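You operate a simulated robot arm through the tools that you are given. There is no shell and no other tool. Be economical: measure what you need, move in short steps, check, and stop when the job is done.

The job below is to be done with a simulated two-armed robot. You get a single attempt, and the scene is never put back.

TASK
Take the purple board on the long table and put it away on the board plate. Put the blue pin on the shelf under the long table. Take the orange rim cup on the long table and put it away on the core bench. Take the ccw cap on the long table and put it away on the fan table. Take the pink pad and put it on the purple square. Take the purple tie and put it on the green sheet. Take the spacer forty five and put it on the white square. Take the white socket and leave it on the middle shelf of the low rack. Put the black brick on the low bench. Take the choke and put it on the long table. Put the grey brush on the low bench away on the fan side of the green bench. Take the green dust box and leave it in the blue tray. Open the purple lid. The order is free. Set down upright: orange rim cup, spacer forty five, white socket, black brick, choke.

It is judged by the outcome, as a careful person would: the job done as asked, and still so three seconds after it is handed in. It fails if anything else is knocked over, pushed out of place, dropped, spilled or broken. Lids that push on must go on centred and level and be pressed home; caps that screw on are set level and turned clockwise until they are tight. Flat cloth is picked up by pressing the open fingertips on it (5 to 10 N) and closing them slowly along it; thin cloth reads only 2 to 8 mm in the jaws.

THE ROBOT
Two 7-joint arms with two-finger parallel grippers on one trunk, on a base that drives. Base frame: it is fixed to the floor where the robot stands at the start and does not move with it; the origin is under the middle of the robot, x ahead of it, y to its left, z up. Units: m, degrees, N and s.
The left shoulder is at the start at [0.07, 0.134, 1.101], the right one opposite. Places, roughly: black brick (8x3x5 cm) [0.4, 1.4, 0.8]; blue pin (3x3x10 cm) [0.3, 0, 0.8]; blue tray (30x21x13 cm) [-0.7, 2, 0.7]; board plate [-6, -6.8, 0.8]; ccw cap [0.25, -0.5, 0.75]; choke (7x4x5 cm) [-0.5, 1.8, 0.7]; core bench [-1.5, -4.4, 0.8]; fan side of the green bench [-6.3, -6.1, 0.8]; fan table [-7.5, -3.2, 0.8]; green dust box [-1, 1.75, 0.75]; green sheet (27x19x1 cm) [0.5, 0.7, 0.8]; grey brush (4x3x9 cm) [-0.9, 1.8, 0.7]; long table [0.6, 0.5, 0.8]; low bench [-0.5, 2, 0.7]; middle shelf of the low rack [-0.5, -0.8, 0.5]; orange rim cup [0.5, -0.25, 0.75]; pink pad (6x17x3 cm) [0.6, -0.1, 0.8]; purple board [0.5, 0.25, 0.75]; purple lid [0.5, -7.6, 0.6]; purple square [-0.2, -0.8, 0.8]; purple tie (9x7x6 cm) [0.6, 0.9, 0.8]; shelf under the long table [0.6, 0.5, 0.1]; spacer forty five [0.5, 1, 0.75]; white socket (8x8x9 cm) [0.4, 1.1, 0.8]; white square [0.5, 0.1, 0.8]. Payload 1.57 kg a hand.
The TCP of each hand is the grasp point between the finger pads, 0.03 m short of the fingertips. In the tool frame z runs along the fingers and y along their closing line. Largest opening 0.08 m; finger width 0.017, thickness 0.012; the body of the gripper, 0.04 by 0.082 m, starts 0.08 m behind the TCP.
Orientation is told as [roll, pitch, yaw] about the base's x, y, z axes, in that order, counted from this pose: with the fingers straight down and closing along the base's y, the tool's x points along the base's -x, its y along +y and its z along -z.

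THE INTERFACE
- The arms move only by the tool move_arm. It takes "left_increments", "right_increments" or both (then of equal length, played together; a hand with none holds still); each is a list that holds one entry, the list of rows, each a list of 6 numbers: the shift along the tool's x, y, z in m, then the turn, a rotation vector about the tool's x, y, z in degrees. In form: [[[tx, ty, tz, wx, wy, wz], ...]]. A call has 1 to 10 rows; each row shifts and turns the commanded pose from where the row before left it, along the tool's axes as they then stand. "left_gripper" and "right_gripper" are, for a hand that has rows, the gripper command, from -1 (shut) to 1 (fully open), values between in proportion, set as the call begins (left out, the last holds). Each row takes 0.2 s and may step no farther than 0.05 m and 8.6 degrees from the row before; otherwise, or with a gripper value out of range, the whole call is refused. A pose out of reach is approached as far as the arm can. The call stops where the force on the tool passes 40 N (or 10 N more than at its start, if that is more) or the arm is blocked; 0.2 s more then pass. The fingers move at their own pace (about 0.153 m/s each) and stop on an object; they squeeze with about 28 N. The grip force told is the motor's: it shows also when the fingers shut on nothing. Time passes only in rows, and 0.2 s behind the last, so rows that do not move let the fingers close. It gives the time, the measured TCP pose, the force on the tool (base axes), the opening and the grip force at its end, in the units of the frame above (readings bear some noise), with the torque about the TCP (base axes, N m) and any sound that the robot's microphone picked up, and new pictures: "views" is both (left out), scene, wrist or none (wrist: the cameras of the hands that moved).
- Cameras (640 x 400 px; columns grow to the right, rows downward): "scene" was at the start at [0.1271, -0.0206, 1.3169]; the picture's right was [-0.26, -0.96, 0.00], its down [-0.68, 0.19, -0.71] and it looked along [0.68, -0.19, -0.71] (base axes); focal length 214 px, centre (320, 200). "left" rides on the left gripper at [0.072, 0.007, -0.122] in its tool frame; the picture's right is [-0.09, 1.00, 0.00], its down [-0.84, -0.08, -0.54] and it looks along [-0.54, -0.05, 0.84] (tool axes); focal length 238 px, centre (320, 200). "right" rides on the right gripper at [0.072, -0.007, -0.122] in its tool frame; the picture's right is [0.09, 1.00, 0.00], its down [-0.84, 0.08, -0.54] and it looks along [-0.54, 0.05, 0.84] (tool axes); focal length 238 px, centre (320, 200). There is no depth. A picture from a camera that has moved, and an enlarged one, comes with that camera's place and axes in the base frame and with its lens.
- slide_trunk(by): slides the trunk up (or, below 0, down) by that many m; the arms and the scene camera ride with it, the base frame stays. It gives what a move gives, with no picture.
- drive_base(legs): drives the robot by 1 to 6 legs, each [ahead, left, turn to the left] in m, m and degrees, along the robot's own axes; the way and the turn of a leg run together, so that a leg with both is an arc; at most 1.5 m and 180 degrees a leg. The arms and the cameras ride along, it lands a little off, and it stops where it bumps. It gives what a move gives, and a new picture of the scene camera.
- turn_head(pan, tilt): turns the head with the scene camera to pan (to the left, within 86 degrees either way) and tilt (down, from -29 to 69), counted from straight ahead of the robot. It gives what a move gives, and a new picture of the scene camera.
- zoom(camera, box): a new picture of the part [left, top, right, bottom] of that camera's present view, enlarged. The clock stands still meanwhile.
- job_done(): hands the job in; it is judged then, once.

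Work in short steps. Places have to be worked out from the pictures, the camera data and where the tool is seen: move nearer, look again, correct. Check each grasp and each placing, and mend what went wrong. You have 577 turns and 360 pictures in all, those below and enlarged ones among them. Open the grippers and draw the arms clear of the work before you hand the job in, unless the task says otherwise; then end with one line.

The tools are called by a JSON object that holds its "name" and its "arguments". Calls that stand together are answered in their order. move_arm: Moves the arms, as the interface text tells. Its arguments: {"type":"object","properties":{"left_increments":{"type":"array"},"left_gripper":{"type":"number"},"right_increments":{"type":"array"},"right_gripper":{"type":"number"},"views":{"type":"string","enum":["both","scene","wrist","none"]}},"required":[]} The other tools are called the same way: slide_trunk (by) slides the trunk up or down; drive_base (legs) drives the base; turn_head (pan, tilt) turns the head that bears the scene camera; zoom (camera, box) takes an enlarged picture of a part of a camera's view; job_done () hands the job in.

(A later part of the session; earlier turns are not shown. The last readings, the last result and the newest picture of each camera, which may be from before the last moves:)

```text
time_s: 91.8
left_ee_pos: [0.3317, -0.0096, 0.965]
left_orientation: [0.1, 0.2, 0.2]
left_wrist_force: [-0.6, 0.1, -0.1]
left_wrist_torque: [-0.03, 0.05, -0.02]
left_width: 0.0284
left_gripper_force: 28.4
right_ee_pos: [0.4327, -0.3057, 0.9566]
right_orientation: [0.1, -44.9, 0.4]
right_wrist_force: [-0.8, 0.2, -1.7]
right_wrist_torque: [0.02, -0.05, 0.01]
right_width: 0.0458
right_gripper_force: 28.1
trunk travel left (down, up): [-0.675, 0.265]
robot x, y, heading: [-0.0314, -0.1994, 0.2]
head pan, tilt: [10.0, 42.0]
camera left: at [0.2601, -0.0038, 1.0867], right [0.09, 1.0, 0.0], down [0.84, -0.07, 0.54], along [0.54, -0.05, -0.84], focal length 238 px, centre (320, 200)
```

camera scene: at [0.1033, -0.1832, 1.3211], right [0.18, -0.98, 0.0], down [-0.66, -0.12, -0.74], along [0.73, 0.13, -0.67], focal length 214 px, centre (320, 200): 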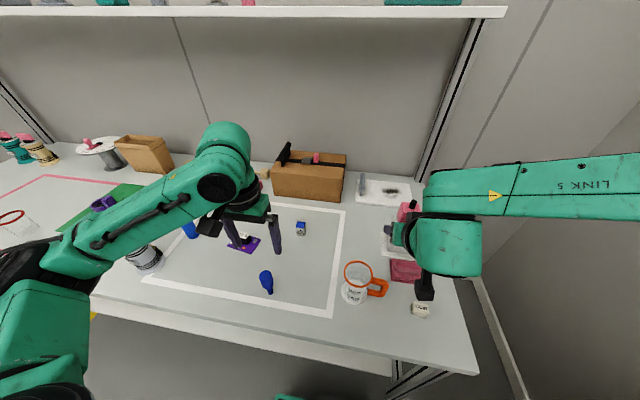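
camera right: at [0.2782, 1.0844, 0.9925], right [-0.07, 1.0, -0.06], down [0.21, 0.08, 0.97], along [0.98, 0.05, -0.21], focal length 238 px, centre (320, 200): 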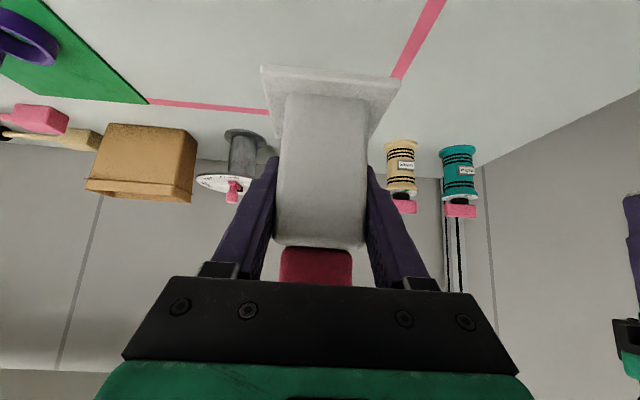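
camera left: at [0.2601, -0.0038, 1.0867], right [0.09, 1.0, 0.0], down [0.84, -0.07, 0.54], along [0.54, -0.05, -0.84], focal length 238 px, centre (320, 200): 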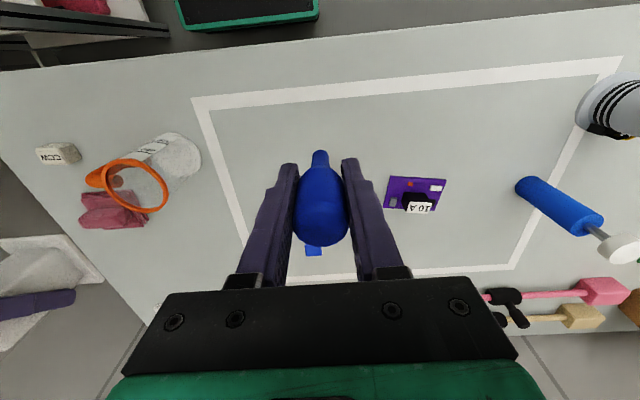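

Pin held. Drive back to about (-0.8, -0.05) and face the rack's right end.

{"name": "move_arm", "arguments": {"left_increments": [[[0.03, 0.02, -0.03, 0, 0, 0], [0.03, 0.02, -0.03, 0, 0, 0], [0.03, 0.03, 0, 0, 0, 0], [0.03, 0.03, 0, 0, 0, 0], [0.03, 0.02, 0, 0, 0, 0], [0.02, 0.02, 0, 0, 0, 0]]], "views": "none"}}

{"name": "drive_base", "arguments": {"legs": [[-0.78, 0.15, 0], [0, 0, -90]]}}

{"name": "turn_head", "arguments": {"pan": 0, "tilt": 50}}

```text
time_s: 93.2
left_ee_pos: [0.2534, 0.0649, 1.0361]
left_orientation: [-0.1, 0.1, 0.2]
left_wrist_force: [-0.1, 0.3, -0.5]
left_wrist_torque: [-0.01, -0.01, 0.02]
left_width: 0.0285
left_gripper_force: 28.0
left hand out of reach, approached as far as the arm can: row 3, 4, 5, 6
right_ee_pos: [0.432, -0.3053, 0.9561]
right_orientation: [0.1, -45.1, 0.4]
right_wrist_force: [0.5, 0.0, -2.6]
right_wrist_torque: [0.01, -0.01, 0.02]
right_width: 0.0455
right_gripper_force: 28.1
trunk travel left (down, up): [-0.675, 0.265]
robot x, y, heading: [-0.0276, -0.1988, 0.4]
head pan, tilt: [10.0, 42.0]
```

```text
time_s: 101.2
left_ee_pos: [-0.5315, -0.3284, 1.0356]
left_orientation: [0.0, 0.1, -88.5]
left_wrist_force: [0.5, 0.9, 0.5]
left_wrist_torque: [0.02, 0.04, 0.0]
left_width: 0.0284
left_gripper_force: 28.0
right_ee_pos: [-0.8976, -0.516, 0.9563]
right_orientation: [0.1, -44.8, -88.4]
right_wrist_force: [0.7, -0.8, -2.7]
right_wrist_torque: [-0.01, -0.02, 0.03]
right_width: 0.0455
right_gripper_force: 28.1
trunk travel left (down, up): [-0.675, 0.265]
robot x, y, heading: [-0.7986, -0.0545, -88.7]
head pan, tilt: [10.0, 42.0]
camera scene: at [-0.7844, -0.1838, 1.3212], right [-0.98, -0.2, 0.0], down [-0.13, 0.66, -0.74], along [0.15, -0.73, -0.67], focal length 214 px, centre (320, 200)
```

scene: 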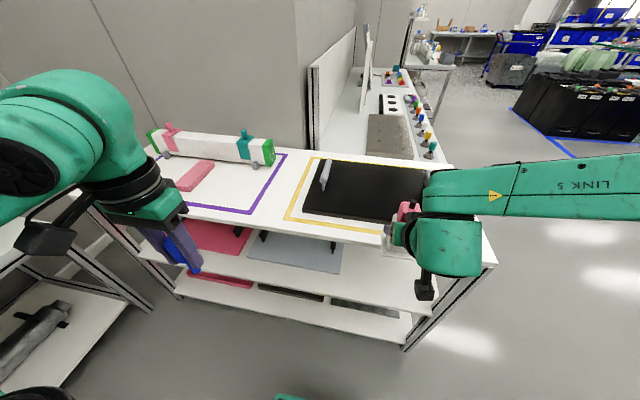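

```text
time_s: 102.0
left_ee_pos: [-0.533, -0.33, 1.036]
left_orientation: [-0.1, 0.0, -88.5]
left_wrist_force: [0.6, -0.5, -0.1]
left_wrist_torque: [0.01, 0.02, 0.01]
left_width: 0.0284
left_gripper_force: 27.6
right_ee_pos: [-0.8985, -0.5161, 0.9572]
right_orientation: [0.3, -44.9, -88.4]
right_wrist_force: [0.2, -0.4, -2.3]
right_wrist_torque: [0.0, -0.01, 0.0]
right_width: 0.0457
right_gripper_force: 28.1
trunk travel left (down, up): [-0.675, 0.265]
robot x, y, heading: [-0.8026, -0.0511, -88.4]
head pan, tilt: [0.0, 50.0]
camera scene: at [-0.7991, -0.1788, 1.31], right [-1.0, -0.03, 0.0], down [-0.02, 0.77, -0.64], along [0.02, -0.64, -0.77], focal length 214 px, centre (320, 200)
```

scene: 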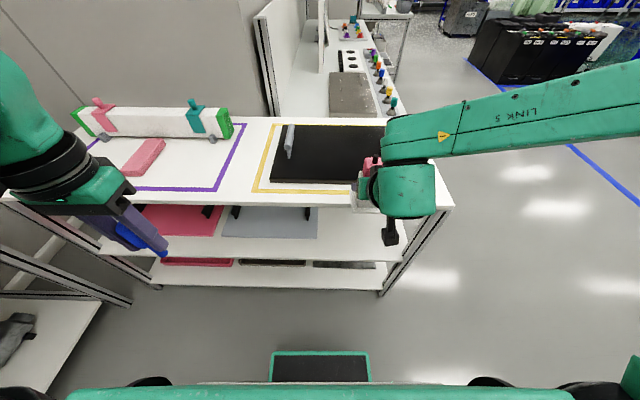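

The free part of the middle shelf is x ≈ -0.78..-1.09. Back up a little, lower the trunk, and look level at the shelf.

{"name": "drive_base", "arguments": {"legs": [[-0.08, -0.035, -1.5]]}}

{"name": "slide_trunk", "arguments": {"by": -0.38}}

{"name": "turn_head", "arguments": {"pan": 0, "tilt": 30}}

{"name": "zoom", "arguments": {"camera": "right", "box": [0, 0, 640, 400]}}

```text
time_s: 103.0
left_ee_pos: [-0.5756, -0.2581, 1.0361]
left_orientation: [-0.2, 0.2, -90.0]
left_wrist_force: [0.0, -0.6, -1.6]
left_wrist_torque: [-0.04, -0.02, 0.0]
left_width: 0.0282
left_gripper_force: 28.1
right_ee_pos: [-0.9456, -0.4351, 0.9561]
right_orientation: [0.2, -45.0, -89.9]
right_wrist_force: [0.5, 0.1, -1.3]
right_wrist_torque: [0.02, 0.0, 0.0]
right_width: 0.0458
right_gripper_force: 27.5
trunk travel left (down, up): [-0.675, 0.265]
robot x, y, heading: [-0.8351, 0.0245, -90.2]
head pan, tilt: [0.0, 50.0]
camera scene: at [-0.8379, -0.1004, 1.3099], right [-1.0, 0.0, 0.0], down [0.0, 0.77, -0.64], along [0.0, -0.64, -0.77], focal length 214 px, centre (320, 200)
```

scene: 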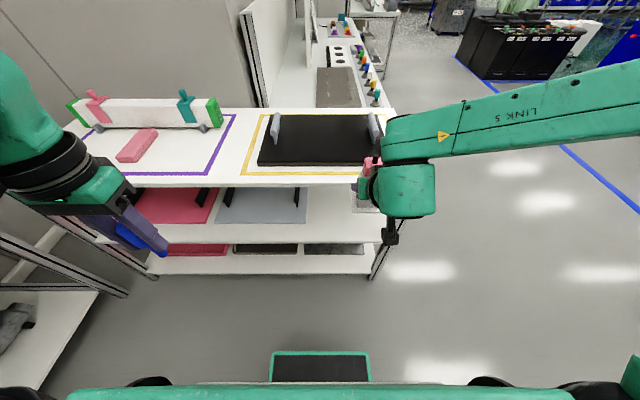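

```text
time_s: 106.7
left_ee_pos: [-0.5758, -0.2577, 0.6554]
left_orientation: [-0.1, 0.0, -89.9]
left_wrist_force: [-0.2, -0.7, -0.5]
left_wrist_torque: [-0.06, 0.05, 0.01]
left_width: 0.0284
left_gripper_force: 28.0
right_ee_pos: [-0.9443, -0.4335, 0.5757]
right_orientation: [0.2, -44.9, -89.9]
right_wrist_force: [0.4, 0.7, -1.5]
right_wrist_torque: [0.01, 0.02, 0.01]
right_width: 0.0456
right_gripper_force: 27.9
trunk travel left (down, up): [-0.295, 0.645]
robot x, y, heading: [-0.8368, 0.0283, -89.9]
head pan, tilt: [0.0, 50.0]
```

```text
time_s: 107.5
left_ee_pos: [-0.5753, -0.2574, 0.655]
left_orientation: [0.0, 0.1, -90.1]
left_wrist_force: [0.8, -0.7, 0.1]
left_wrist_torque: [0.05, 0.01, -0.01]
left_width: 0.028
left_gripper_force: 27.8
right_ee_pos: [-0.9454, -0.4324, 0.5763]
right_orientation: [0.2, -44.9, -89.9]
right_wrist_force: [-0.1, 0.5, -1.3]
right_wrist_torque: [0.0, -0.04, -0.03]
right_width: 0.0456
right_gripper_force: 28.0
trunk travel left (down, up): [-0.295, 0.645]
robot x, y, heading: [-0.8325, 0.0272, -89.9]
head pan, tilt: [0.0, 30.0]
camera scene: at [-0.8383, -0.113, 0.9595], right [-1.0, 0.0, 0.0], down [0.0, 0.5, -0.87], along [0.0, -0.87, -0.5], focal length 214 px, centre (320, 200)
```

scene: 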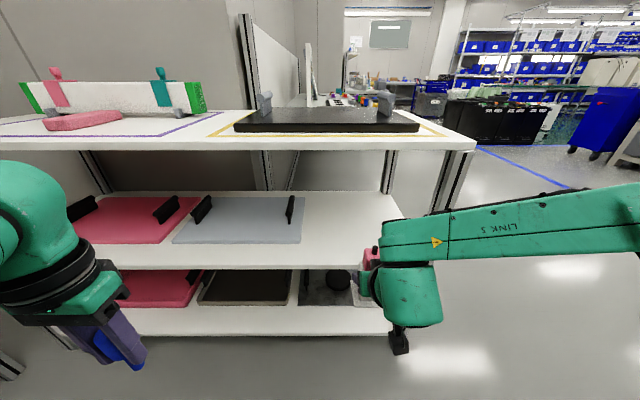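

```text
1.00 times, centred on (320, 200) of right
camera zoom: at [-0.952, -0.2957, 0.6122], right [1.0, 0.07, -0.06], down [0.08, -0.21, 0.97], along [0.05, -0.98, -0.21], focal length 238 px, centre (320, 200)
```

zoom: 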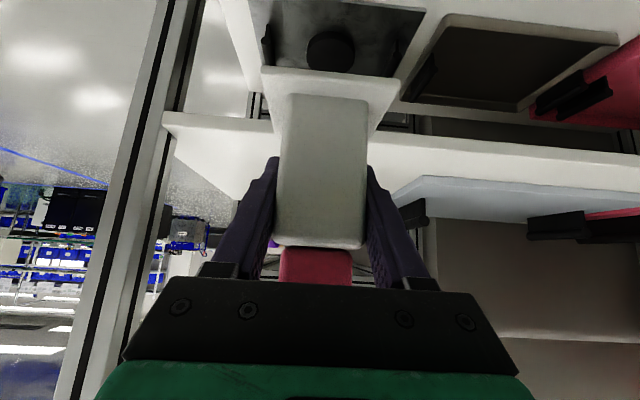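

I need the shelf height accurately; zoom both views on the shelf edge.

{"name": "zoom", "arguments": {"camera": "scene", "box": [240, 180, 440, 305]}}

{"name": "zoom", "arguments": {"camera": "right", "box": [120, 60, 520, 310]}}

```text
3.20 times, centred on (340, 242) of scene
camera zoom: at [-0.8383, -0.113, 0.9595], right [-1.0, 0.0, 0.0], down [0.0, 0.5, -0.87], along [0.0, -0.87, -0.5], focal length 686 px, centre (256, 64)
```

zoom: 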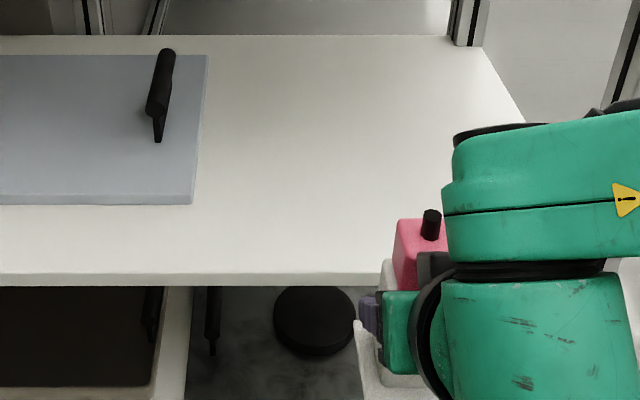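

```text
1.60 times, centred on (320, 185) of right
camera zoom: at [-0.952, -0.2957, 0.6122], right [1.0, 0.07, -0.06], down [0.08, -0.21, 0.97], along [0.05, -0.98, -0.21], focal length 381 px, centre (320, 224)
```

zoom: 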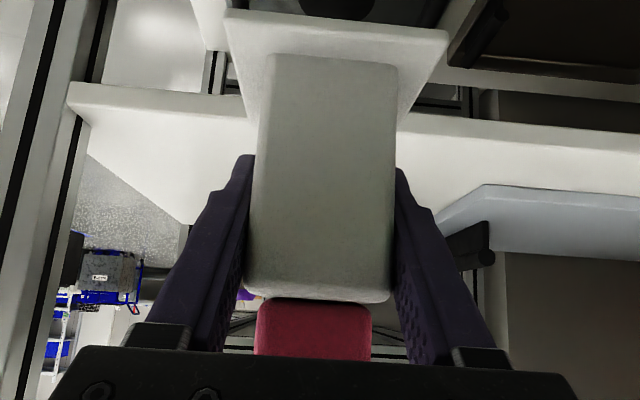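

Shelf top z ≈ 0.475, front y ≈ -0.57. Drive 0.15 ahead, then reach 0.1 further in.

{"name": "drive_base", "arguments": {"legs": [[0.15, 0, 0]]}}

{"name": "move_arm", "arguments": {"right_increments": [[[-0.0235, 0, 0.0235, 0, 0, 0], [-0.0235, 0, 0.0235, 0, 0, 0], [-0.0235, 0, 0.0235, 0, 0, 0], [0.01, 0, 0.01, 0, 0, 0], [0.01, 0, 0.01, 0, 0, 0], [0, 0, 0, 0, 0, 0]]], "views": "both"}}

```text
time_s: 108.9
left_ee_pos: [-0.5756, -0.4081, 0.6558]
left_orientation: [-0.1, 0.2, -90.1]
left_wrist_force: [0.1, 0.1, 0.0]
left_wrist_torque: [0.01, 0.04, 0.03]
left_width: 0.0283
left_gripper_force: 28.0
right_ee_pos: [-0.9461, -0.5839, 0.5759]
right_orientation: [0.1, -44.8, -90.0]
right_wrist_force: [-0.4, 0.5, -2.0]
right_wrist_torque: [0.03, -0.03, -0.02]
right_width: 0.0457
right_gripper_force: 28.6
trunk travel left (down, up): [-0.295, 0.645]
robot x, y, heading: [-0.8368, -0.1239, -90.1]
head pan, tilt: [0.0, 30.0]
camera scene: at [-0.8387, -0.2631, 0.9594], right [-1.0, 0.0, 0.0], down [0.0, 0.5, -0.87], along [0.0, -0.87, -0.5], focal length 214 px, centre (320, 200)
```

scene: 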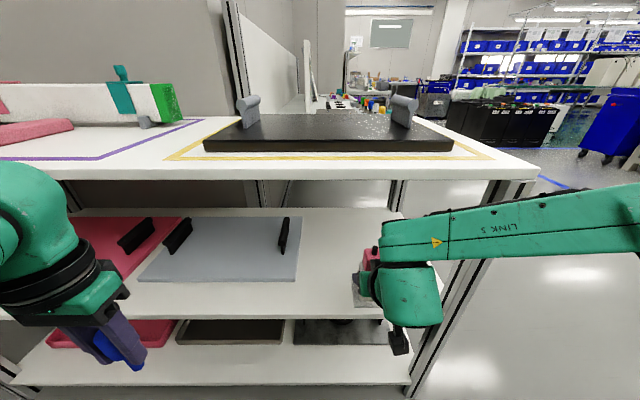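

```text
time_s: 110.3
left_ee_pos: [-0.5761, -0.4073, 0.6557]
left_orientation: [-0.2, 0.2, -90.1]
left_wrist_force: [-0.6, 0.0, -0.5]
left_wrist_torque: [-0.04, -0.02, -0.04]
left_width: 0.0281
left_gripper_force: 28.3
right_ee_pos: [-0.9473, -0.6824, 0.5472]
right_orientation: [0.1, -44.9, -89.9]
right_wrist_force: [-0.7, 0.3, -1.9]
right_wrist_torque: [0.0, 0.0, -0.02]
right_width: 0.0454
right_gripper_force: 27.6
trunk travel left (down, up): [-0.295, 0.645]
robot x, y, heading: [-0.8318, -0.1273, -90.4]
head pan, tilt: [0.0, 30.0]
camera scene: at [-0.8387, -0.2625, 0.9595], right [-1.0, 0.0, 0.0], down [0.0, 0.5, -0.87], along [0.0, -0.87, -0.5], focal length 214 px, centre (320, 200)
camera right: at [-0.952, -0.544, 0.5839], right [1.0, 0.07, -0.06], down [0.08, -0.21, 0.97], along [0.05, -0.98, -0.21], focal length 238 px, centre (320, 200)
```

scene: 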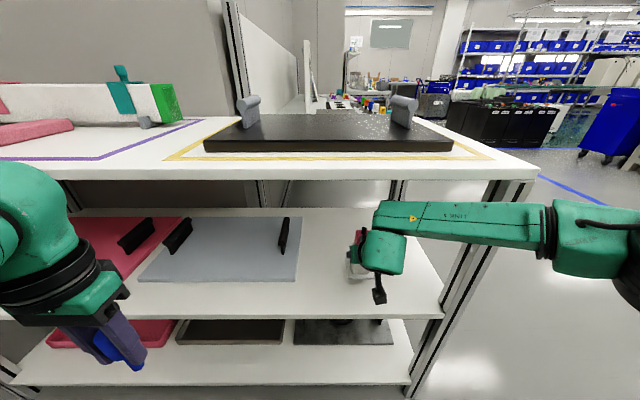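
right: 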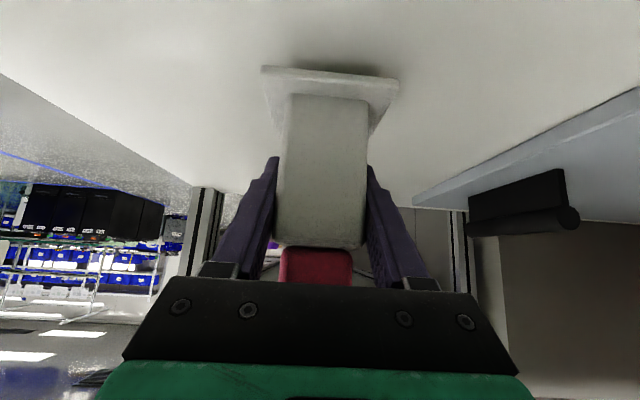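

Over free shelf. Lower to contact.

{"name": "move_arm", "arguments": {"right_increments": [[[0.007, 0, 0.007, 0, 0, 0], [0.004, 0, 0.004, 0, 0, 0], [0.003, 0, 0.003, 0, 0, 0], [0.002, 0, 0.002, 0, 0, 0], [0, 0, 0, 0, 0, 0]]], "views": "wrist"}}

```text
time_s: 111.5
left_ee_pos: [-0.5759, -0.4054, 0.6571]
left_orientation: [-0.2, -0.1, -90.1]
left_wrist_force: [0.1, 0.1, -0.5]
left_wrist_torque: [0.0, -0.01, 0.03]
left_width: 0.0281
left_gripper_force: 27.8
right_ee_pos: [-0.9455, -0.6824, 0.5294]
right_orientation: [0.3, -45.3, -90.0]
right_wrist_force: [-1.8, -2.4, 22.1]
right_wrist_torque: [0.12, 0.15, -0.07]
right_width: 0.0458
right_gripper_force: 28.4
trunk travel left (down, up): [-0.295, 0.645]
robot x, y, heading: [-0.8365, -0.1208, -89.8]
head pan, tilt: [0.0, 30.0]
camera right: at [-0.9516, -0.5442, 0.5645], right [1.0, 0.07, -0.06], down [0.08, -0.2, 0.98], along [0.05, -0.98, -0.2], focal length 238 px, centre (320, 200)
```

right: 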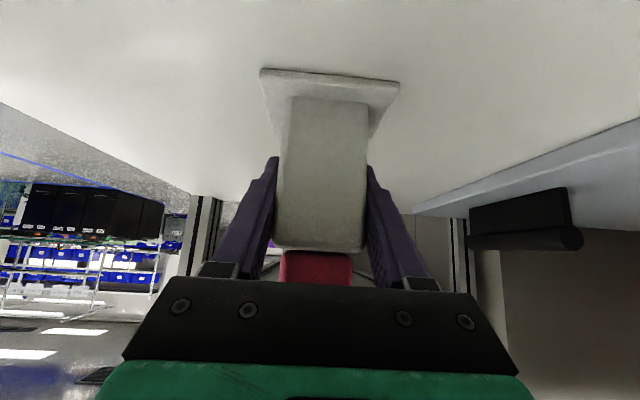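

Standing on the shelf (z ≈ 0.481). Ease up 1 mm, open and back straight out along the fingers.

{"name": "move_arm", "arguments": {"right_increments": [[[-0.001, 0, -0.001, 0, 0, 0], [0, 0, 0, 0, 0, 0], [0, 0, 0, 0, 0, 0]]], "right_gripper": 1, "views": "none"}}

{"name": "move_arm", "arguments": {"right_increments": [[[0.02, 0, -0.02, 0, 0, 0], [0.03, 0, -0.03, 0, 0, 0], [0.03, 0, -0.03, 0, 0, 0], [0.03, 0, -0.03, 0, 0, 0], [0, 0, 0, 0, 0, 0]]], "views": "both"}}

```text
time_s: 112.3
left_ee_pos: [-0.5771, -0.4069, 0.6549]
left_orientation: [0.0, 0.1, -90.1]
left_wrist_force: [-0.1, 0.4, -0.7]
left_wrist_torque: [-0.03, 0.0, -0.01]
left_width: 0.0282
left_gripper_force: 27.8
right_ee_pos: [-0.9463, -0.6833, 0.5261]
right_orientation: [0.1, -44.9, -89.9]
right_wrist_force: [-0.8, 0.8, -0.5]
right_wrist_torque: [0.03, -0.01, 0.02]
right_width: 0.0799
right_gripper_force: 0.0
trunk travel left (down, up): [-0.295, 0.645]
robot x, y, heading: [-0.8346, -0.1229, -90.4]
head pan, tilt: [0.0, 30.0]
```

```text
time_s: 113.5
left_ee_pos: [-0.5766, -0.4072, 0.6555]
left_orientation: [0.0, 0.1, -90.0]
left_wrist_force: [0.6, -0.3, 0.2]
left_wrist_torque: [0.02, 0.02, 0.0]
left_width: 0.0282
left_gripper_force: 28.2
right_ee_pos: [-0.9468, -0.5265, 0.5263]
right_orientation: [0.3, -45.0, -90.0]
right_wrist_force: [0.1, -0.3, 0.0]
right_wrist_torque: [-0.02, -0.02, 0.01]
right_width: 0.0801
right_gripper_force: 0.0
trunk travel left (down, up): [-0.295, 0.645]
robot x, y, heading: [-0.8346, -0.1233, -90.4]
head pan, tilt: [0.0, 30.0]
camera scene: at [-0.8387, -0.2623, 0.9596], right [-1.0, 0.0, 0.0], down [0.0, 0.5, -0.87], along [0.0, -0.87, -0.5], focal length 214 px, centre (320, 200)
camera right: at [-0.9523, -0.389, 0.563], right [1.0, 0.07, -0.06], down [0.08, -0.21, 0.97], along [0.05, -0.98, -0.21], focal length 238 px, centre (320, 200)
```

scene: 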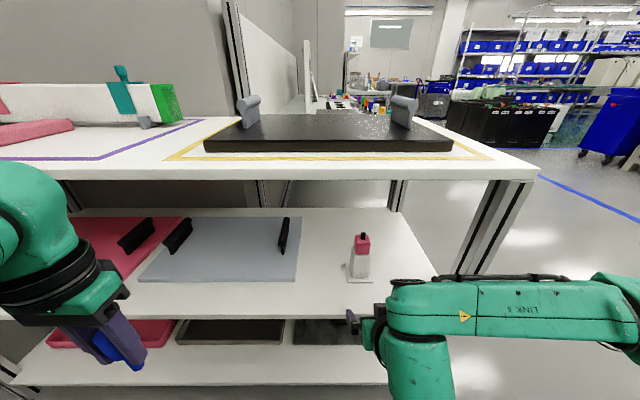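
right: 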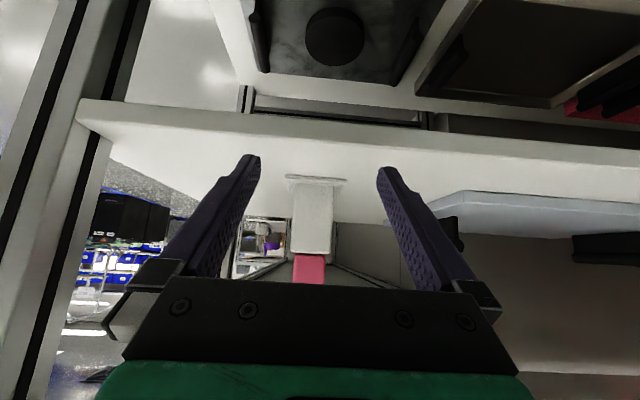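

Socket stands upright. Now the pin: back off, face the long table, lower the trunk fully, and look at the under-table shelf.

{"name": "drive_base", "arguments": {"legs": [[-0.45, 0, 0], [0, 0, 90]]}}

{"name": "slide_trunk", "arguments": {"by": -0.29}}

{"name": "turn_head", "arguments": {"pan": 0, "tilt": 20}}

```text
time_s: 120.1
left_ee_pos: [-0.555, 0.5927, 0.6563]
left_orientation: [-0.1, 0.2, 0.5]
left_wrist_force: [-1.1, 0.4, -0.4]
left_wrist_torque: [0.03, -0.01, -0.01]
left_width: 0.0281
left_gripper_force: 27.7
right_ee_pos: [-0.4309, 0.2236, 0.5279]
right_orientation: [0.1, -45.0, 0.6]
right_wrist_force: [-0.4, 0.7, -0.6]
right_wrist_torque: [0.0, 0.0, -0.01]
right_width: 0.0797
right_gripper_force: 0.0
trunk travel left (down, up): [-0.295, 0.645]
robot x, y, heading: [-0.8351, 0.3271, 0.3]
head pan, tilt: [0.0, 30.0]
camera scene: at [-0.6973, 0.3303, 0.9596], right [0.01, -1.0, 0.0], down [-0.5, 0.0, -0.87], along [0.87, 0.01, -0.5], focal length 214 px, centre (320, 200)
```

scene: 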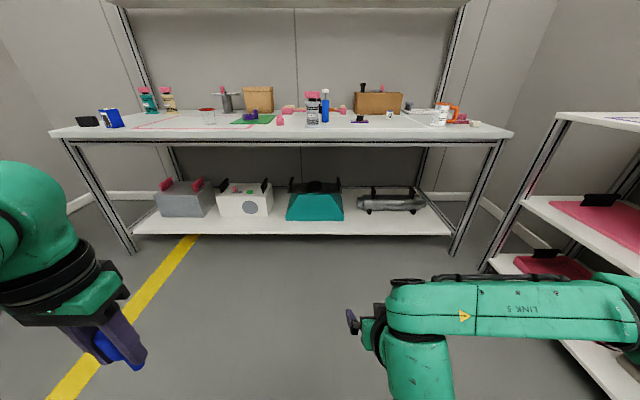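

```text
time_s: 123.0
left_ee_pos: [-0.5538, 0.5929, 0.3658]
left_orientation: [-0.1, 0.1, 0.6]
left_wrist_force: [0.3, 0.3, -0.7]
left_wrist_torque: [0.02, 0.06, 0.03]
left_width: 0.0281
left_gripper_force: 27.8
right_ee_pos: [-0.4299, 0.2244, 0.2379]
right_orientation: [0.2, -44.9, 0.6]
right_wrist_force: [-0.1, -0.1, -0.8]
right_wrist_torque: [-0.02, -0.01, 0.02]
right_width: 0.0803
right_gripper_force: 0.1
trunk travel left (down, up): [-0.005, 0.935]
robot x, y, heading: [-0.8332, 0.3282, 0.4]
head pan, tilt: [0.0, 30.0]
```

```text
time_s: 123.7
left_ee_pos: [-0.5526, 0.5927, 0.3653]
left_orientation: [-0.1, 0.1, 0.5]
left_wrist_force: [0.3, 1.0, -0.2]
left_wrist_torque: [-0.01, -0.04, 0.0]
left_width: 0.0285
left_gripper_force: 28.0
right_ee_pos: [-0.4297, 0.223, 0.2382]
right_orientation: [0.2, -45.0, 0.6]
right_wrist_force: [-0.2, 0.7, -0.2]
right_wrist_torque: [-0.02, 0.0, -0.02]
right_width: 0.0799
right_gripper_force: 0.1
trunk travel left (down, up): [-0.005, 0.935]
robot x, y, heading: [-0.8347, 0.3295, 0.7]
head pan, tilt: [0.0, 20.0]
camera scene: at [-0.6946, 0.3303, 0.6856], right [0.01, -1.0, 0.0], down [-0.34, 0.0, -0.94], along [0.94, 0.01, -0.34], focal length 214 px, centre (320, 200)
```

scene: 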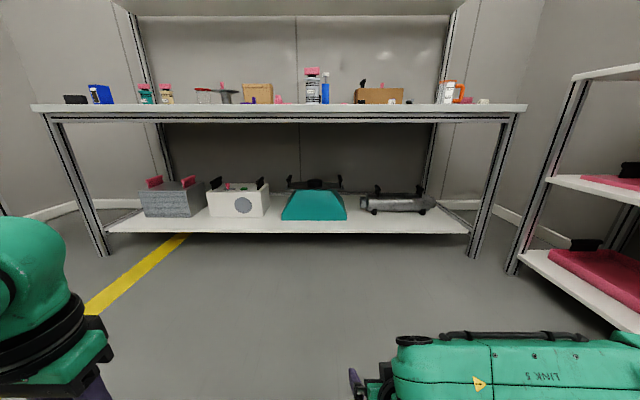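

Shelf top z ≈ 0.16, front x ≈ 0.325; a gap between white and teal boxes lies near y 0.59. Drive up to it.

{"name": "drive_base", "arguments": {"legs": [[0.68, 0, -0.5]]}}

{"name": "zoom", "arguments": {"camera": "left", "box": [0, 0, 640, 400]}}

```text
time_s: 127.5
left_ee_pos: [0.1282, 0.5891, 0.3657]
left_orientation: [-0.1, 0.1, -0.2]
left_wrist_force: [0.0, 0.6, -1.1]
left_wrist_torque: [0.02, 0.01, 0.03]
left_width: 0.0282
left_gripper_force: 28.0
right_ee_pos: [0.248, 0.2191, 0.2386]
right_orientation: [0.1, -45.0, -0.1]
right_wrist_force: [-0.7, -0.1, -0.1]
right_wrist_torque: [-0.01, -0.01, -0.02]
right_width: 0.0799
right_gripper_force: 0.1
trunk travel left (down, up): [-0.005, 0.935]
robot x, y, heading: [-0.156, 0.3288, -0.1]
head pan, tilt: [0.0, 20.0]
camera scene: at [-0.0148, 0.3294, 0.6856], right [-0.01, -1.0, 0.0], down [-0.34, 0.0, -0.94], along [0.94, 0.0, -0.34], focal length 214 px, centre (320, 200)
```

scene: 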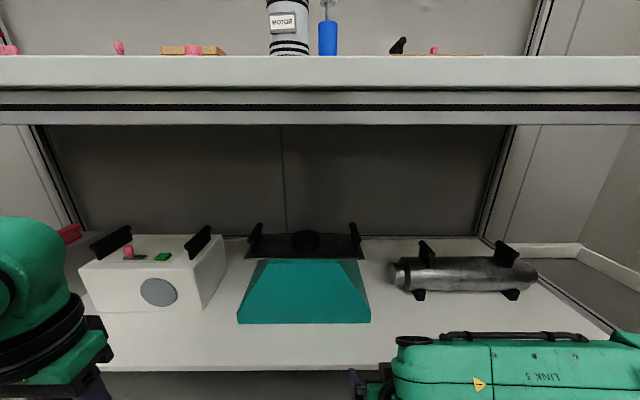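

```text
1.00 times, centred on (320, 200) of left
camera zoom: at [0.0568, 0.5959, 0.4874], right [0.1, 1.0, 0.0], down [0.84, -0.08, 0.54], along [0.54, -0.05, -0.84], focal length 238 px, centre (320, 200)
```

zoom: 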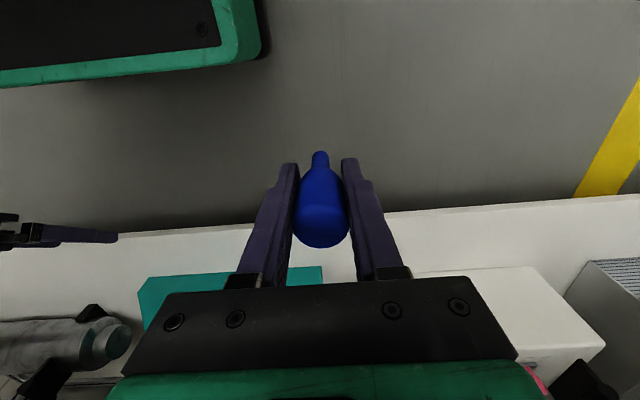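

Lower first to z 0.26 in front of the shelf, then go in under the table beam.

{"name": "move_arm", "arguments": {"left_increments": [[[0, 0.01, 0.035, 0, 0, 0], [0, 0.01, 0.035, 0, 0, 0], [0, 0.01, 0.035, 0, 0, 0], [-0.04, 0, 0, 0, 0, 0], [-0.04, 0, 0, 0, 0, 0], [-0.04, 0, 0, 0, 0, 0], [0, 0, 0, 0, 0, 0]]], "views": "both"}}

```text
time_s: 129.1
left_ee_pos: [0.248, 0.5872, 0.3652]
left_orientation: [-0.1, 0.1, -0.3]
left_wrist_force: [-0.4, -0.8, -0.4]
left_wrist_torque: [-0.02, 0.02, 0.0]
left_width: 0.0284
left_gripper_force: 28.3
left hand out of reach, approached as far as the arm can: row 1, 2, 3
right_ee_pos: [0.2466, 0.2199, 0.2372]
right_orientation: [0.0, -45.0, -0.2]
right_wrist_force: [-1.0, -0.4, 0.0]
right_wrist_torque: [0.0, 0.04, -0.02]
right_width: 0.0798
right_gripper_force: 0.2
trunk travel left (down, up): [-0.005, 0.935]
robot x, y, heading: [-0.1577, 0.3266, -0.5]
head pan, tilt: [0.0, 20.0]
camera scene: at [-0.0147, 0.3294, 0.6856], right [0.0, -1.0, 0.0], down [-0.34, 0.0, -0.94], along [0.94, 0.0, -0.34], focal length 214 px, centre (320, 200)
camera left: at [0.177, 0.5946, 0.487], right [0.1, 1.0, 0.0], down [0.84, -0.08, 0.54], along [0.54, -0.05, -0.84], focal length 238 px, centre (320, 200)
```

scene: 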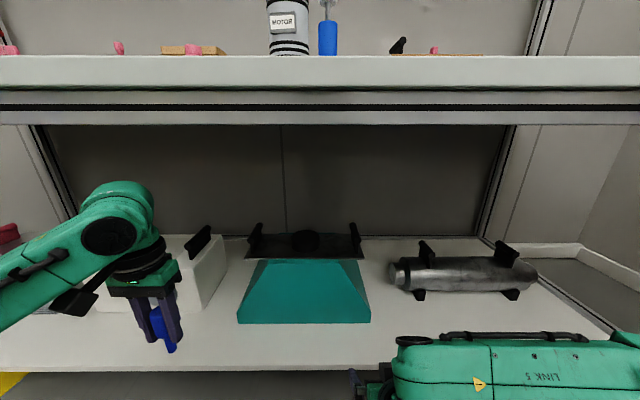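
left: 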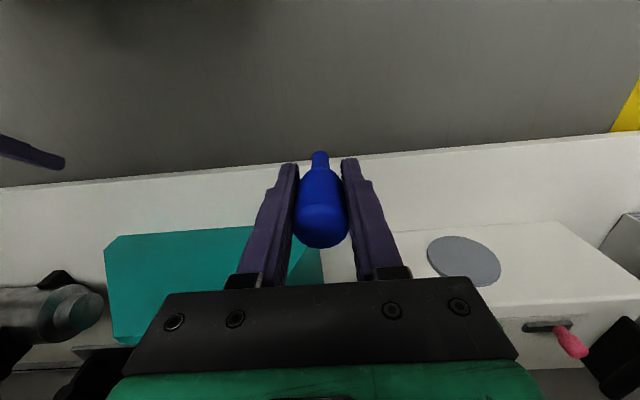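

The lowering rows were refused near the body; now lower while going forward.

{"name": "move_arm", "arguments": {"left_increments": [[[-0.03, 0.01, 0.02, 0, 0, 0], [-0.03, 0.01, 0.02, 0, 0, 0], [-0.03, 0.01, 0.02, 0, 0, 0], [-0.04, 0, 0.02, 0, 0, 0], [0, 0, 0.02, 0, 0, 0], [0, 0, 0, 0, 0, 0]]], "views": "both"}}

```text
time_s: 130.5
left_ee_pos: [0.378, 0.6185, 0.2652]
left_orientation: [-0.2, 0.0, -0.2]
left_wrist_force: [-0.1, -0.9, 0.7]
left_wrist_torque: [-0.03, 0.01, 0.02]
left_width: 0.0283
left_gripper_force: 28.0
right_ee_pos: [0.2488, 0.2188, 0.2379]
right_orientation: [0.2, -44.9, 0.0]
right_wrist_force: [-0.1, 0.1, -0.2]
right_wrist_torque: [0.0, -0.05, 0.03]
right_width: 0.08
right_gripper_force: 0.0
trunk travel left (down, up): [-0.005, 0.935]
robot x, y, heading: [-0.1572, 0.331, -0.1]
head pan, tilt: [0.0, 20.0]
camera scene: at [-0.0147, 0.3294, 0.6856], right [-0.01, -1.0, 0.0], down [-0.34, 0.0, -0.94], along [0.94, 0.0, -0.34], focal length 214 px, centre (320, 200)
camera left: at [0.3064, 0.625, 0.3856], right [0.1, 1.0, 0.0], down [0.84, -0.08, 0.54], along [0.54, -0.05, -0.84], focal length 238 px, centre (320, 200)
```

scene: 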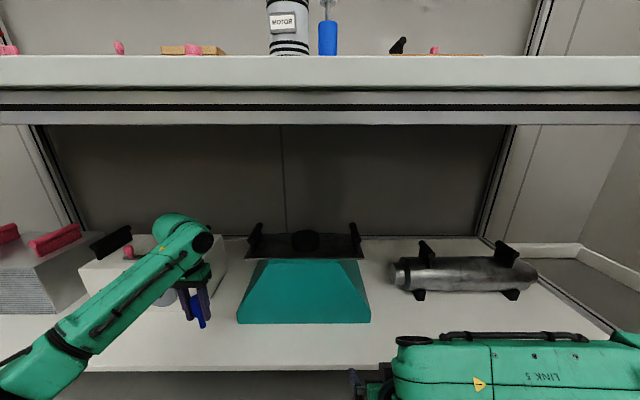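
left: 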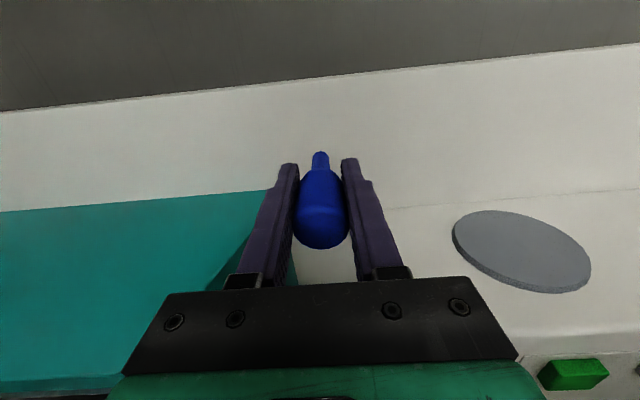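

Pin is over the shelf strip. Lower until it touches.

{"name": "move_arm", "arguments": {"left_increments": [[[0, 0, 0.015, 0, 0, 0], [0, 0, 0.01, 0, 0, 0], [0, 0, 0.007, 0, 0, 0], [0, 0, 0.005, 0, 0, 0], [0, 0, 0.004, 0, 0, 0], [0, 0, 0, 0, 0, 0]]], "views": "wrist"}}

```text
time_s: 131.9
left_ee_pos: [0.3781, 0.6171, 0.2234]
left_orientation: [-0.1, 0.2, -0.2]
left_wrist_force: [0.2, 0.3, -0.1]
left_wrist_torque: [0.0, -0.02, -0.02]
left_width: 0.0283
left_gripper_force: 28.1
right_ee_pos: [0.2487, 0.2186, 0.2376]
right_orientation: [0.1, -45.0, -0.1]
right_wrist_force: [-0.5, 0.4, -0.2]
right_wrist_torque: [-0.02, -0.01, -0.03]
right_width: 0.08
right_gripper_force: 0.0
trunk travel left (down, up): [-0.005, 0.935]
robot x, y, heading: [-0.1564, 0.3287, -0.4]
head pan, tilt: [0.0, 20.0]
camera left: at [0.3063, 0.6245, 0.3452], right [0.1, 1.0, 0.0], down [0.84, -0.08, 0.54], along [0.54, -0.05, -0.84], focal length 238 px, centre (320, 200)
```

left: 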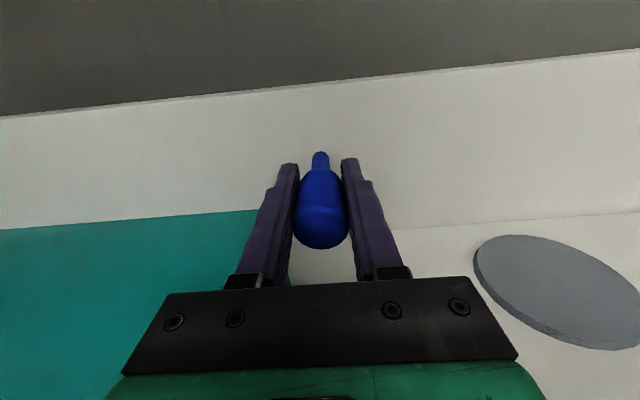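

No contact yet; keep lowering in small rows.

{"name": "move_arm", "arguments": {"left_increments": [[[0, 0, 0.008, 0, 0, 0], [0, 0, 0.006, 0, 0, 0], [0, 0, 0.005, 0, 0, 0], [0, 0, 0.004, 0, 0, 0], [0, 0, 0.004, 0, 0, 0], [0, 0, 0.004, 0, 0, 0], [0, 0, 0.004, 0, 0, 0], [0, 0, 0, 0, 0, 0]]], "views": "wrist"}}

```text
time_s: 133.3
left_ee_pos: [0.3802, 0.6187, 0.2012]
left_orientation: [-0.1, -1.0, -0.3]
left_wrist_force: [-10.9, -2.5, 24.7]
left_wrist_torque: [-0.13, 0.52, -0.01]
left_width: 0.028
left_gripper_force: 28.1
right_ee_pos: [0.2478, 0.2188, 0.2385]
right_orientation: [0.4, -45.2, -0.2]
right_wrist_force: [-0.2, 0.0, 0.2]
right_wrist_torque: [0.0, -0.01, -0.03]
right_width: 0.08
right_gripper_force: 0.0
trunk travel left (down, up): [-0.005, 0.935]
robot x, y, heading: [-0.1565, 0.3285, -0.2]
head pan, tilt: [0.0, 20.0]
stopped in row 7 (left hand): the force on the tool passed its limit (the readings are from after the stop); the commanded pose is now the measured one
camera left: at [0.3057, 0.6243, 0.3219], right [0.1, 1.0, 0.0], down [0.83, -0.08, 0.56], along [0.55, -0.05, -0.83], focal length 238 px, centre (320, 200)
```

left: 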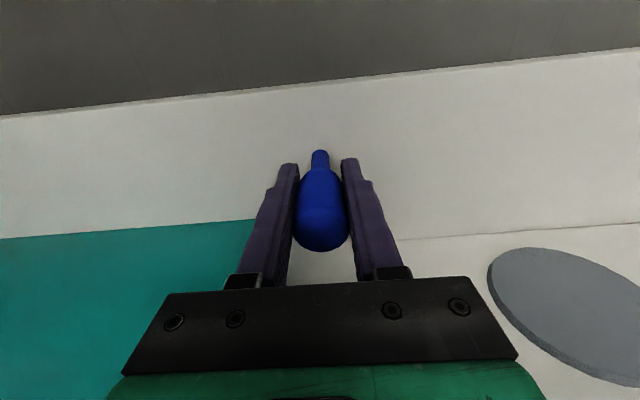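

Contact. Level the hand (+1° pitch), relieve slightly, and open.

{"name": "move_arm", "arguments": {"left_increments": [[[0, 0, -0.001, 0, 1.0, 0], [0, 0, 0, 0, 0, 0]]], "views": "none"}}

{"name": "move_arm", "arguments": {"left_increments": [[[0, 0, 0, 0, 0, 0], [0, 0, 0, 0, 0, 0], [0, 0, 0, 0, 0, 0]]], "left_gripper": 0.3, "views": "wrist"}}

```text
time_s: 133.9
left_ee_pos: [0.3806, 0.6176, 0.2009]
left_orientation: [0.1, 0.1, -0.2]
left_wrist_force: [4.1, 0.0, 23.7]
left_wrist_torque: [0.0, -0.43, 0.01]
left_width: 0.0282
left_gripper_force: 27.8
right_ee_pos: [0.2479, 0.2178, 0.238]
right_orientation: [0.3, -45.2, -0.2]
right_wrist_force: [-0.1, -1.0, 0.6]
right_wrist_torque: [-0.02, 0.02, 0.03]
right_width: 0.0799
right_gripper_force: 0.0
trunk travel left (down, up): [-0.005, 0.935]
robot x, y, heading: [-0.1562, 0.3271, -0.1]
head pan, tilt: [0.0, 20.0]
```

```text
time_s: 134.7
left_ee_pos: [0.3808, 0.6181, 0.197]
left_orientation: [-0.1, 0.5, -0.2]
left_wrist_force: [-0.1, 0.4, 0.6]
left_wrist_torque: [0.02, 0.04, 0.01]
left_width: 0.0519
left_gripper_force: 0.1
right_ee_pos: [0.2462, 0.2181, 0.2379]
right_orientation: [0.1, -44.8, -0.1]
right_wrist_force: [0.6, 0.0, 0.6]
right_wrist_torque: [0.02, -0.01, 0.01]
right_width: 0.0803
right_gripper_force: 0.0
trunk travel left (down, up): [-0.005, 0.935]
robot x, y, heading: [-0.1581, 0.3269, -0.2]
head pan, tilt: [0.0, 20.0]
camera left: at [0.3089, 0.6247, 0.3195], right [0.1, 1.0, 0.0], down [0.84, -0.08, 0.53], along [0.53, -0.05, -0.84], focal length 238 px, centre (320, 200)
```

left: 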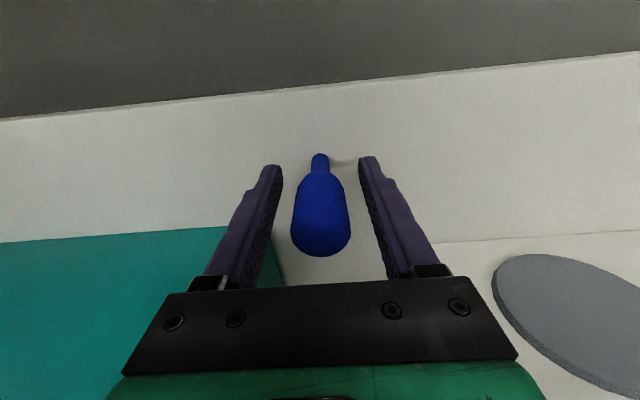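

Pin stands on the shelf. Lift clear and draw back out.

{"name": "move_arm", "arguments": {"left_increments": [[[0, 0, -0.02, 0, 0, 0], [0, 0, -0.03, 0, 0, 0], [0, 0, -0.03, 0, 0, 0], [0, 0, -0.03, 0, 0, 0], [0.03, 0, -0.02, 0, 0, 0], [0.04, 0, 0, 0, 0, 0], [0.04, 0, 0, 0, 0, 0], [0.04, 0, 0, 0, 0, 0], [0.03, 0, 0, 0, 0, 0]]], "views": "scene"}}

```text
time_s: 136.7
left_ee_pos: [0.2015, 0.6199, 0.3273]
left_orientation: [-0.1, 0.4, -0.2]
left_wrist_force: [-0.2, -0.3, 0.0]
left_wrist_torque: [-0.01, 0.04, 0.0]
left_width: 0.052
left_gripper_force: 0.1
right_ee_pos: [0.2481, 0.2193, 0.236]
right_orientation: [0.1, -44.9, -0.1]
right_wrist_force: [0.2, -0.5, 0.3]
right_wrist_torque: [-0.01, 0.02, -0.06]
right_width: 0.0802
right_gripper_force: 0.0
trunk travel left (down, up): [-0.005, 0.935]
robot x, y, heading: [-0.1542, 0.3298, -0.4]
head pan, tilt: [0.0, 20.0]
camera scene: at [-0.0149, 0.3293, 0.6856], right [-0.01, -1.0, 0.0], down [-0.34, 0.0, -0.94], along [0.94, 0.0, -0.34], focal length 214 px, centre (320, 200)
```

scene: 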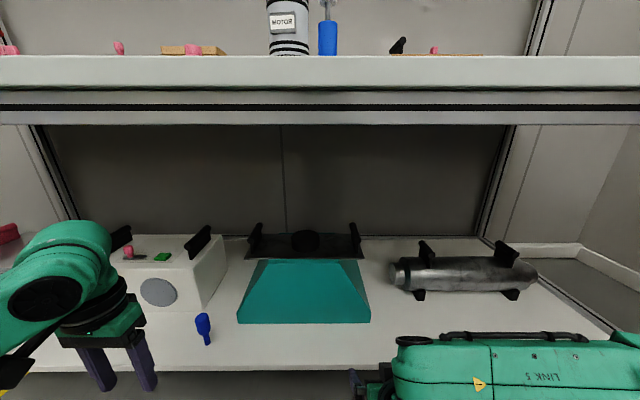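

Back off, raise the trunk, then go to the brick at the table's left end.

{"name": "drive_base", "arguments": {"legs": [[-0.35, 0, 0]]}}

{"name": "slide_trunk", "arguments": {"by": 0.67}}

{"name": "move_arm", "arguments": {"right_increments": [[[0, 0, 0, 0, 8.5, 0], [0, 0, 0, 0, 8.5, 0], [0, 0, 0, 0, 8.5, 0], [0, 0, 0, 0, 8.5, 0], [0, 0, 0, 0, 8.5, 0], [0, 0, 0, 0, 2.4, 0]]], "left_increments": [[[0, 0, -0.04, 0, 0, 0], [0, 0, -0.04, 0, 0, 0], [-0.02, 0, -0.04, 0, 0, 0], [-0.04, 0, 0, 0, 0, 0], [-0.04, 0, 0, 0, 0, 0], [0, 0, 0, 0, 0, 0]]], "left_gripper": 1, "views": "none"}}

{"name": "drive_base", "arguments": {"legs": [[0, 0.9, 0], [0.4, 0, 0]]}}

{"name": "zoom", "arguments": {"camera": "left", "box": [0, 0, 640, 400]}}

```text
time_s: 139.0
left_ee_pos: [-0.1482, 0.6211, 0.328]
left_orientation: [-0.1, 0.5, -0.3]
left_wrist_force: [0.0, -0.1, -0.1]
left_wrist_torque: [-0.04, 0.0, -0.03]
left_width: 0.052
left_gripper_force: 0.1
right_ee_pos: [-0.1017, 0.2206, 0.2385]
right_orientation: [0.1, -44.8, -0.2]
right_wrist_force: [0.3, 0.6, 0.2]
right_wrist_torque: [0.01, 0.02, 0.01]
right_width: 0.0802
right_gripper_force: 0.1
trunk travel left (down, up): [-0.005, 0.935]
robot x, y, heading: [-0.5057, 0.3334, -0.4]
head pan, tilt: [0.0, 20.0]
camera scene: at [-0.3637, 0.331, 0.6856], right [-0.01, -1.0, 0.0], down [-0.34, 0.0, -0.94], along [0.94, -0.01, -0.34], focal length 214 px, centre (320, 200)
```

scene: 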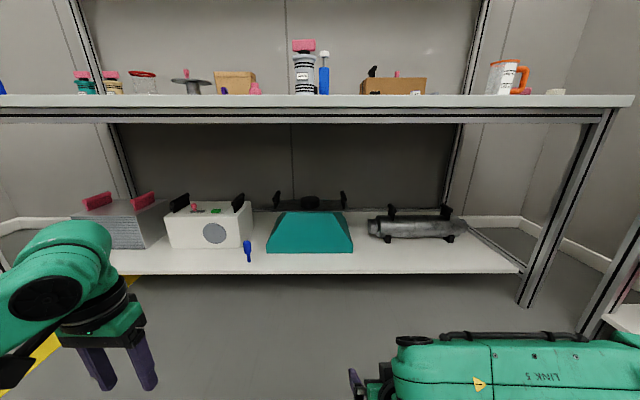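

```text
refused: 0.67 is not a number from -0.4 to 0.4
```

```text
time_s: 140.4
left_ee_pos: [-0.0471, 0.6205, 0.4485]
left_orientation: [-0.1, 0.4, -0.2]
left_wrist_force: [-0.3, -0.2, -0.1]
left_wrist_torque: [0.02, -0.01, 0.01]
left_width: 0.0799
left_gripper_force: 0.1
right_ee_pos: [-0.1011, 0.2199, 0.2373]
right_orientation: [0.1, 0.1, 0.0]
right_wrist_force: [-0.1, -0.5, 0.2]
right_wrist_torque: [-0.03, 0.0, 0.0]
right_width: 0.0798
right_gripper_force: 0.1
trunk travel left (down, up): [-0.005, 0.935]
robot x, y, heading: [-0.5066, 0.3305, -0.2]
head pan, tilt: [0.0, 20.0]
```

```text
time_s: 146.9
left_ee_pos: [0.2322, 1.5438, 0.4493]
left_orientation: [5.9, -0.6, -5.7]
left_wrist_force: [-0.3, -0.6, 0.4]
left_wrist_torque: [0.01, 0.01, 0.01]
left_width: 0.08
left_gripper_force: 0.1
right_ee_pos: [0.2362, 1.1781, 0.241]
right_orientation: [0.0, -0.5, 5.3]
right_wrist_force: [-0.4, -0.2, 0.1]
right_wrist_torque: [-0.01, -0.04, 0.0]
right_width: 0.0799
right_gripper_force: 0.0
trunk travel left (down, up): [-0.005, 0.935]
robot x, y, heading: [-0.1759, 1.2498, 5.1]
head pan, tilt: [0.0, 20.0]
stopped in leg 2: the force on the tool passed its limit (the readings are from after the stop); the commanded pose is now the measured one
camera scene: at [-0.0393, 1.2636, 0.688], right [0.09, -1.0, 0.0], down [-0.33, -0.03, -0.94], along [0.94, 0.08, -0.33], focal length 214 px, centre (320, 200)
```

scene: 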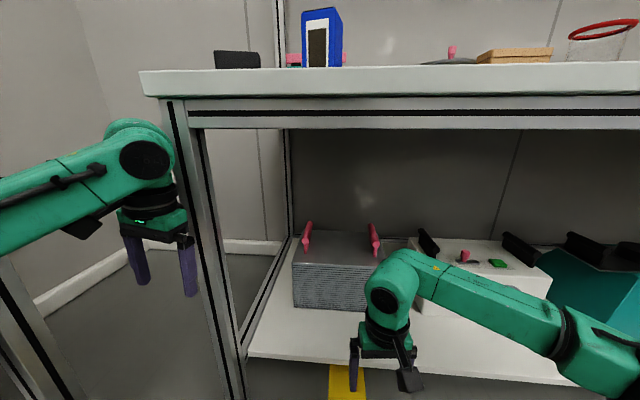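

```text
1.00 times, centred on (320, 200) of left
camera zoom: at [0.159, 1.545, 0.5701], right [0.19, 0.98, 0.1], down [0.81, -0.21, 0.54], along [0.55, -0.02, -0.84], focal length 238 px, centre (320, 200)
```

zoom: 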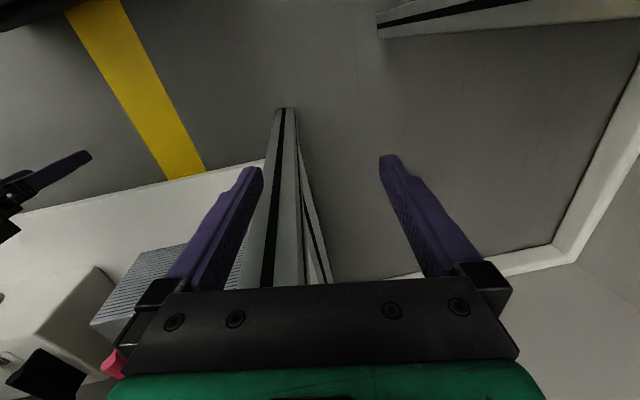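

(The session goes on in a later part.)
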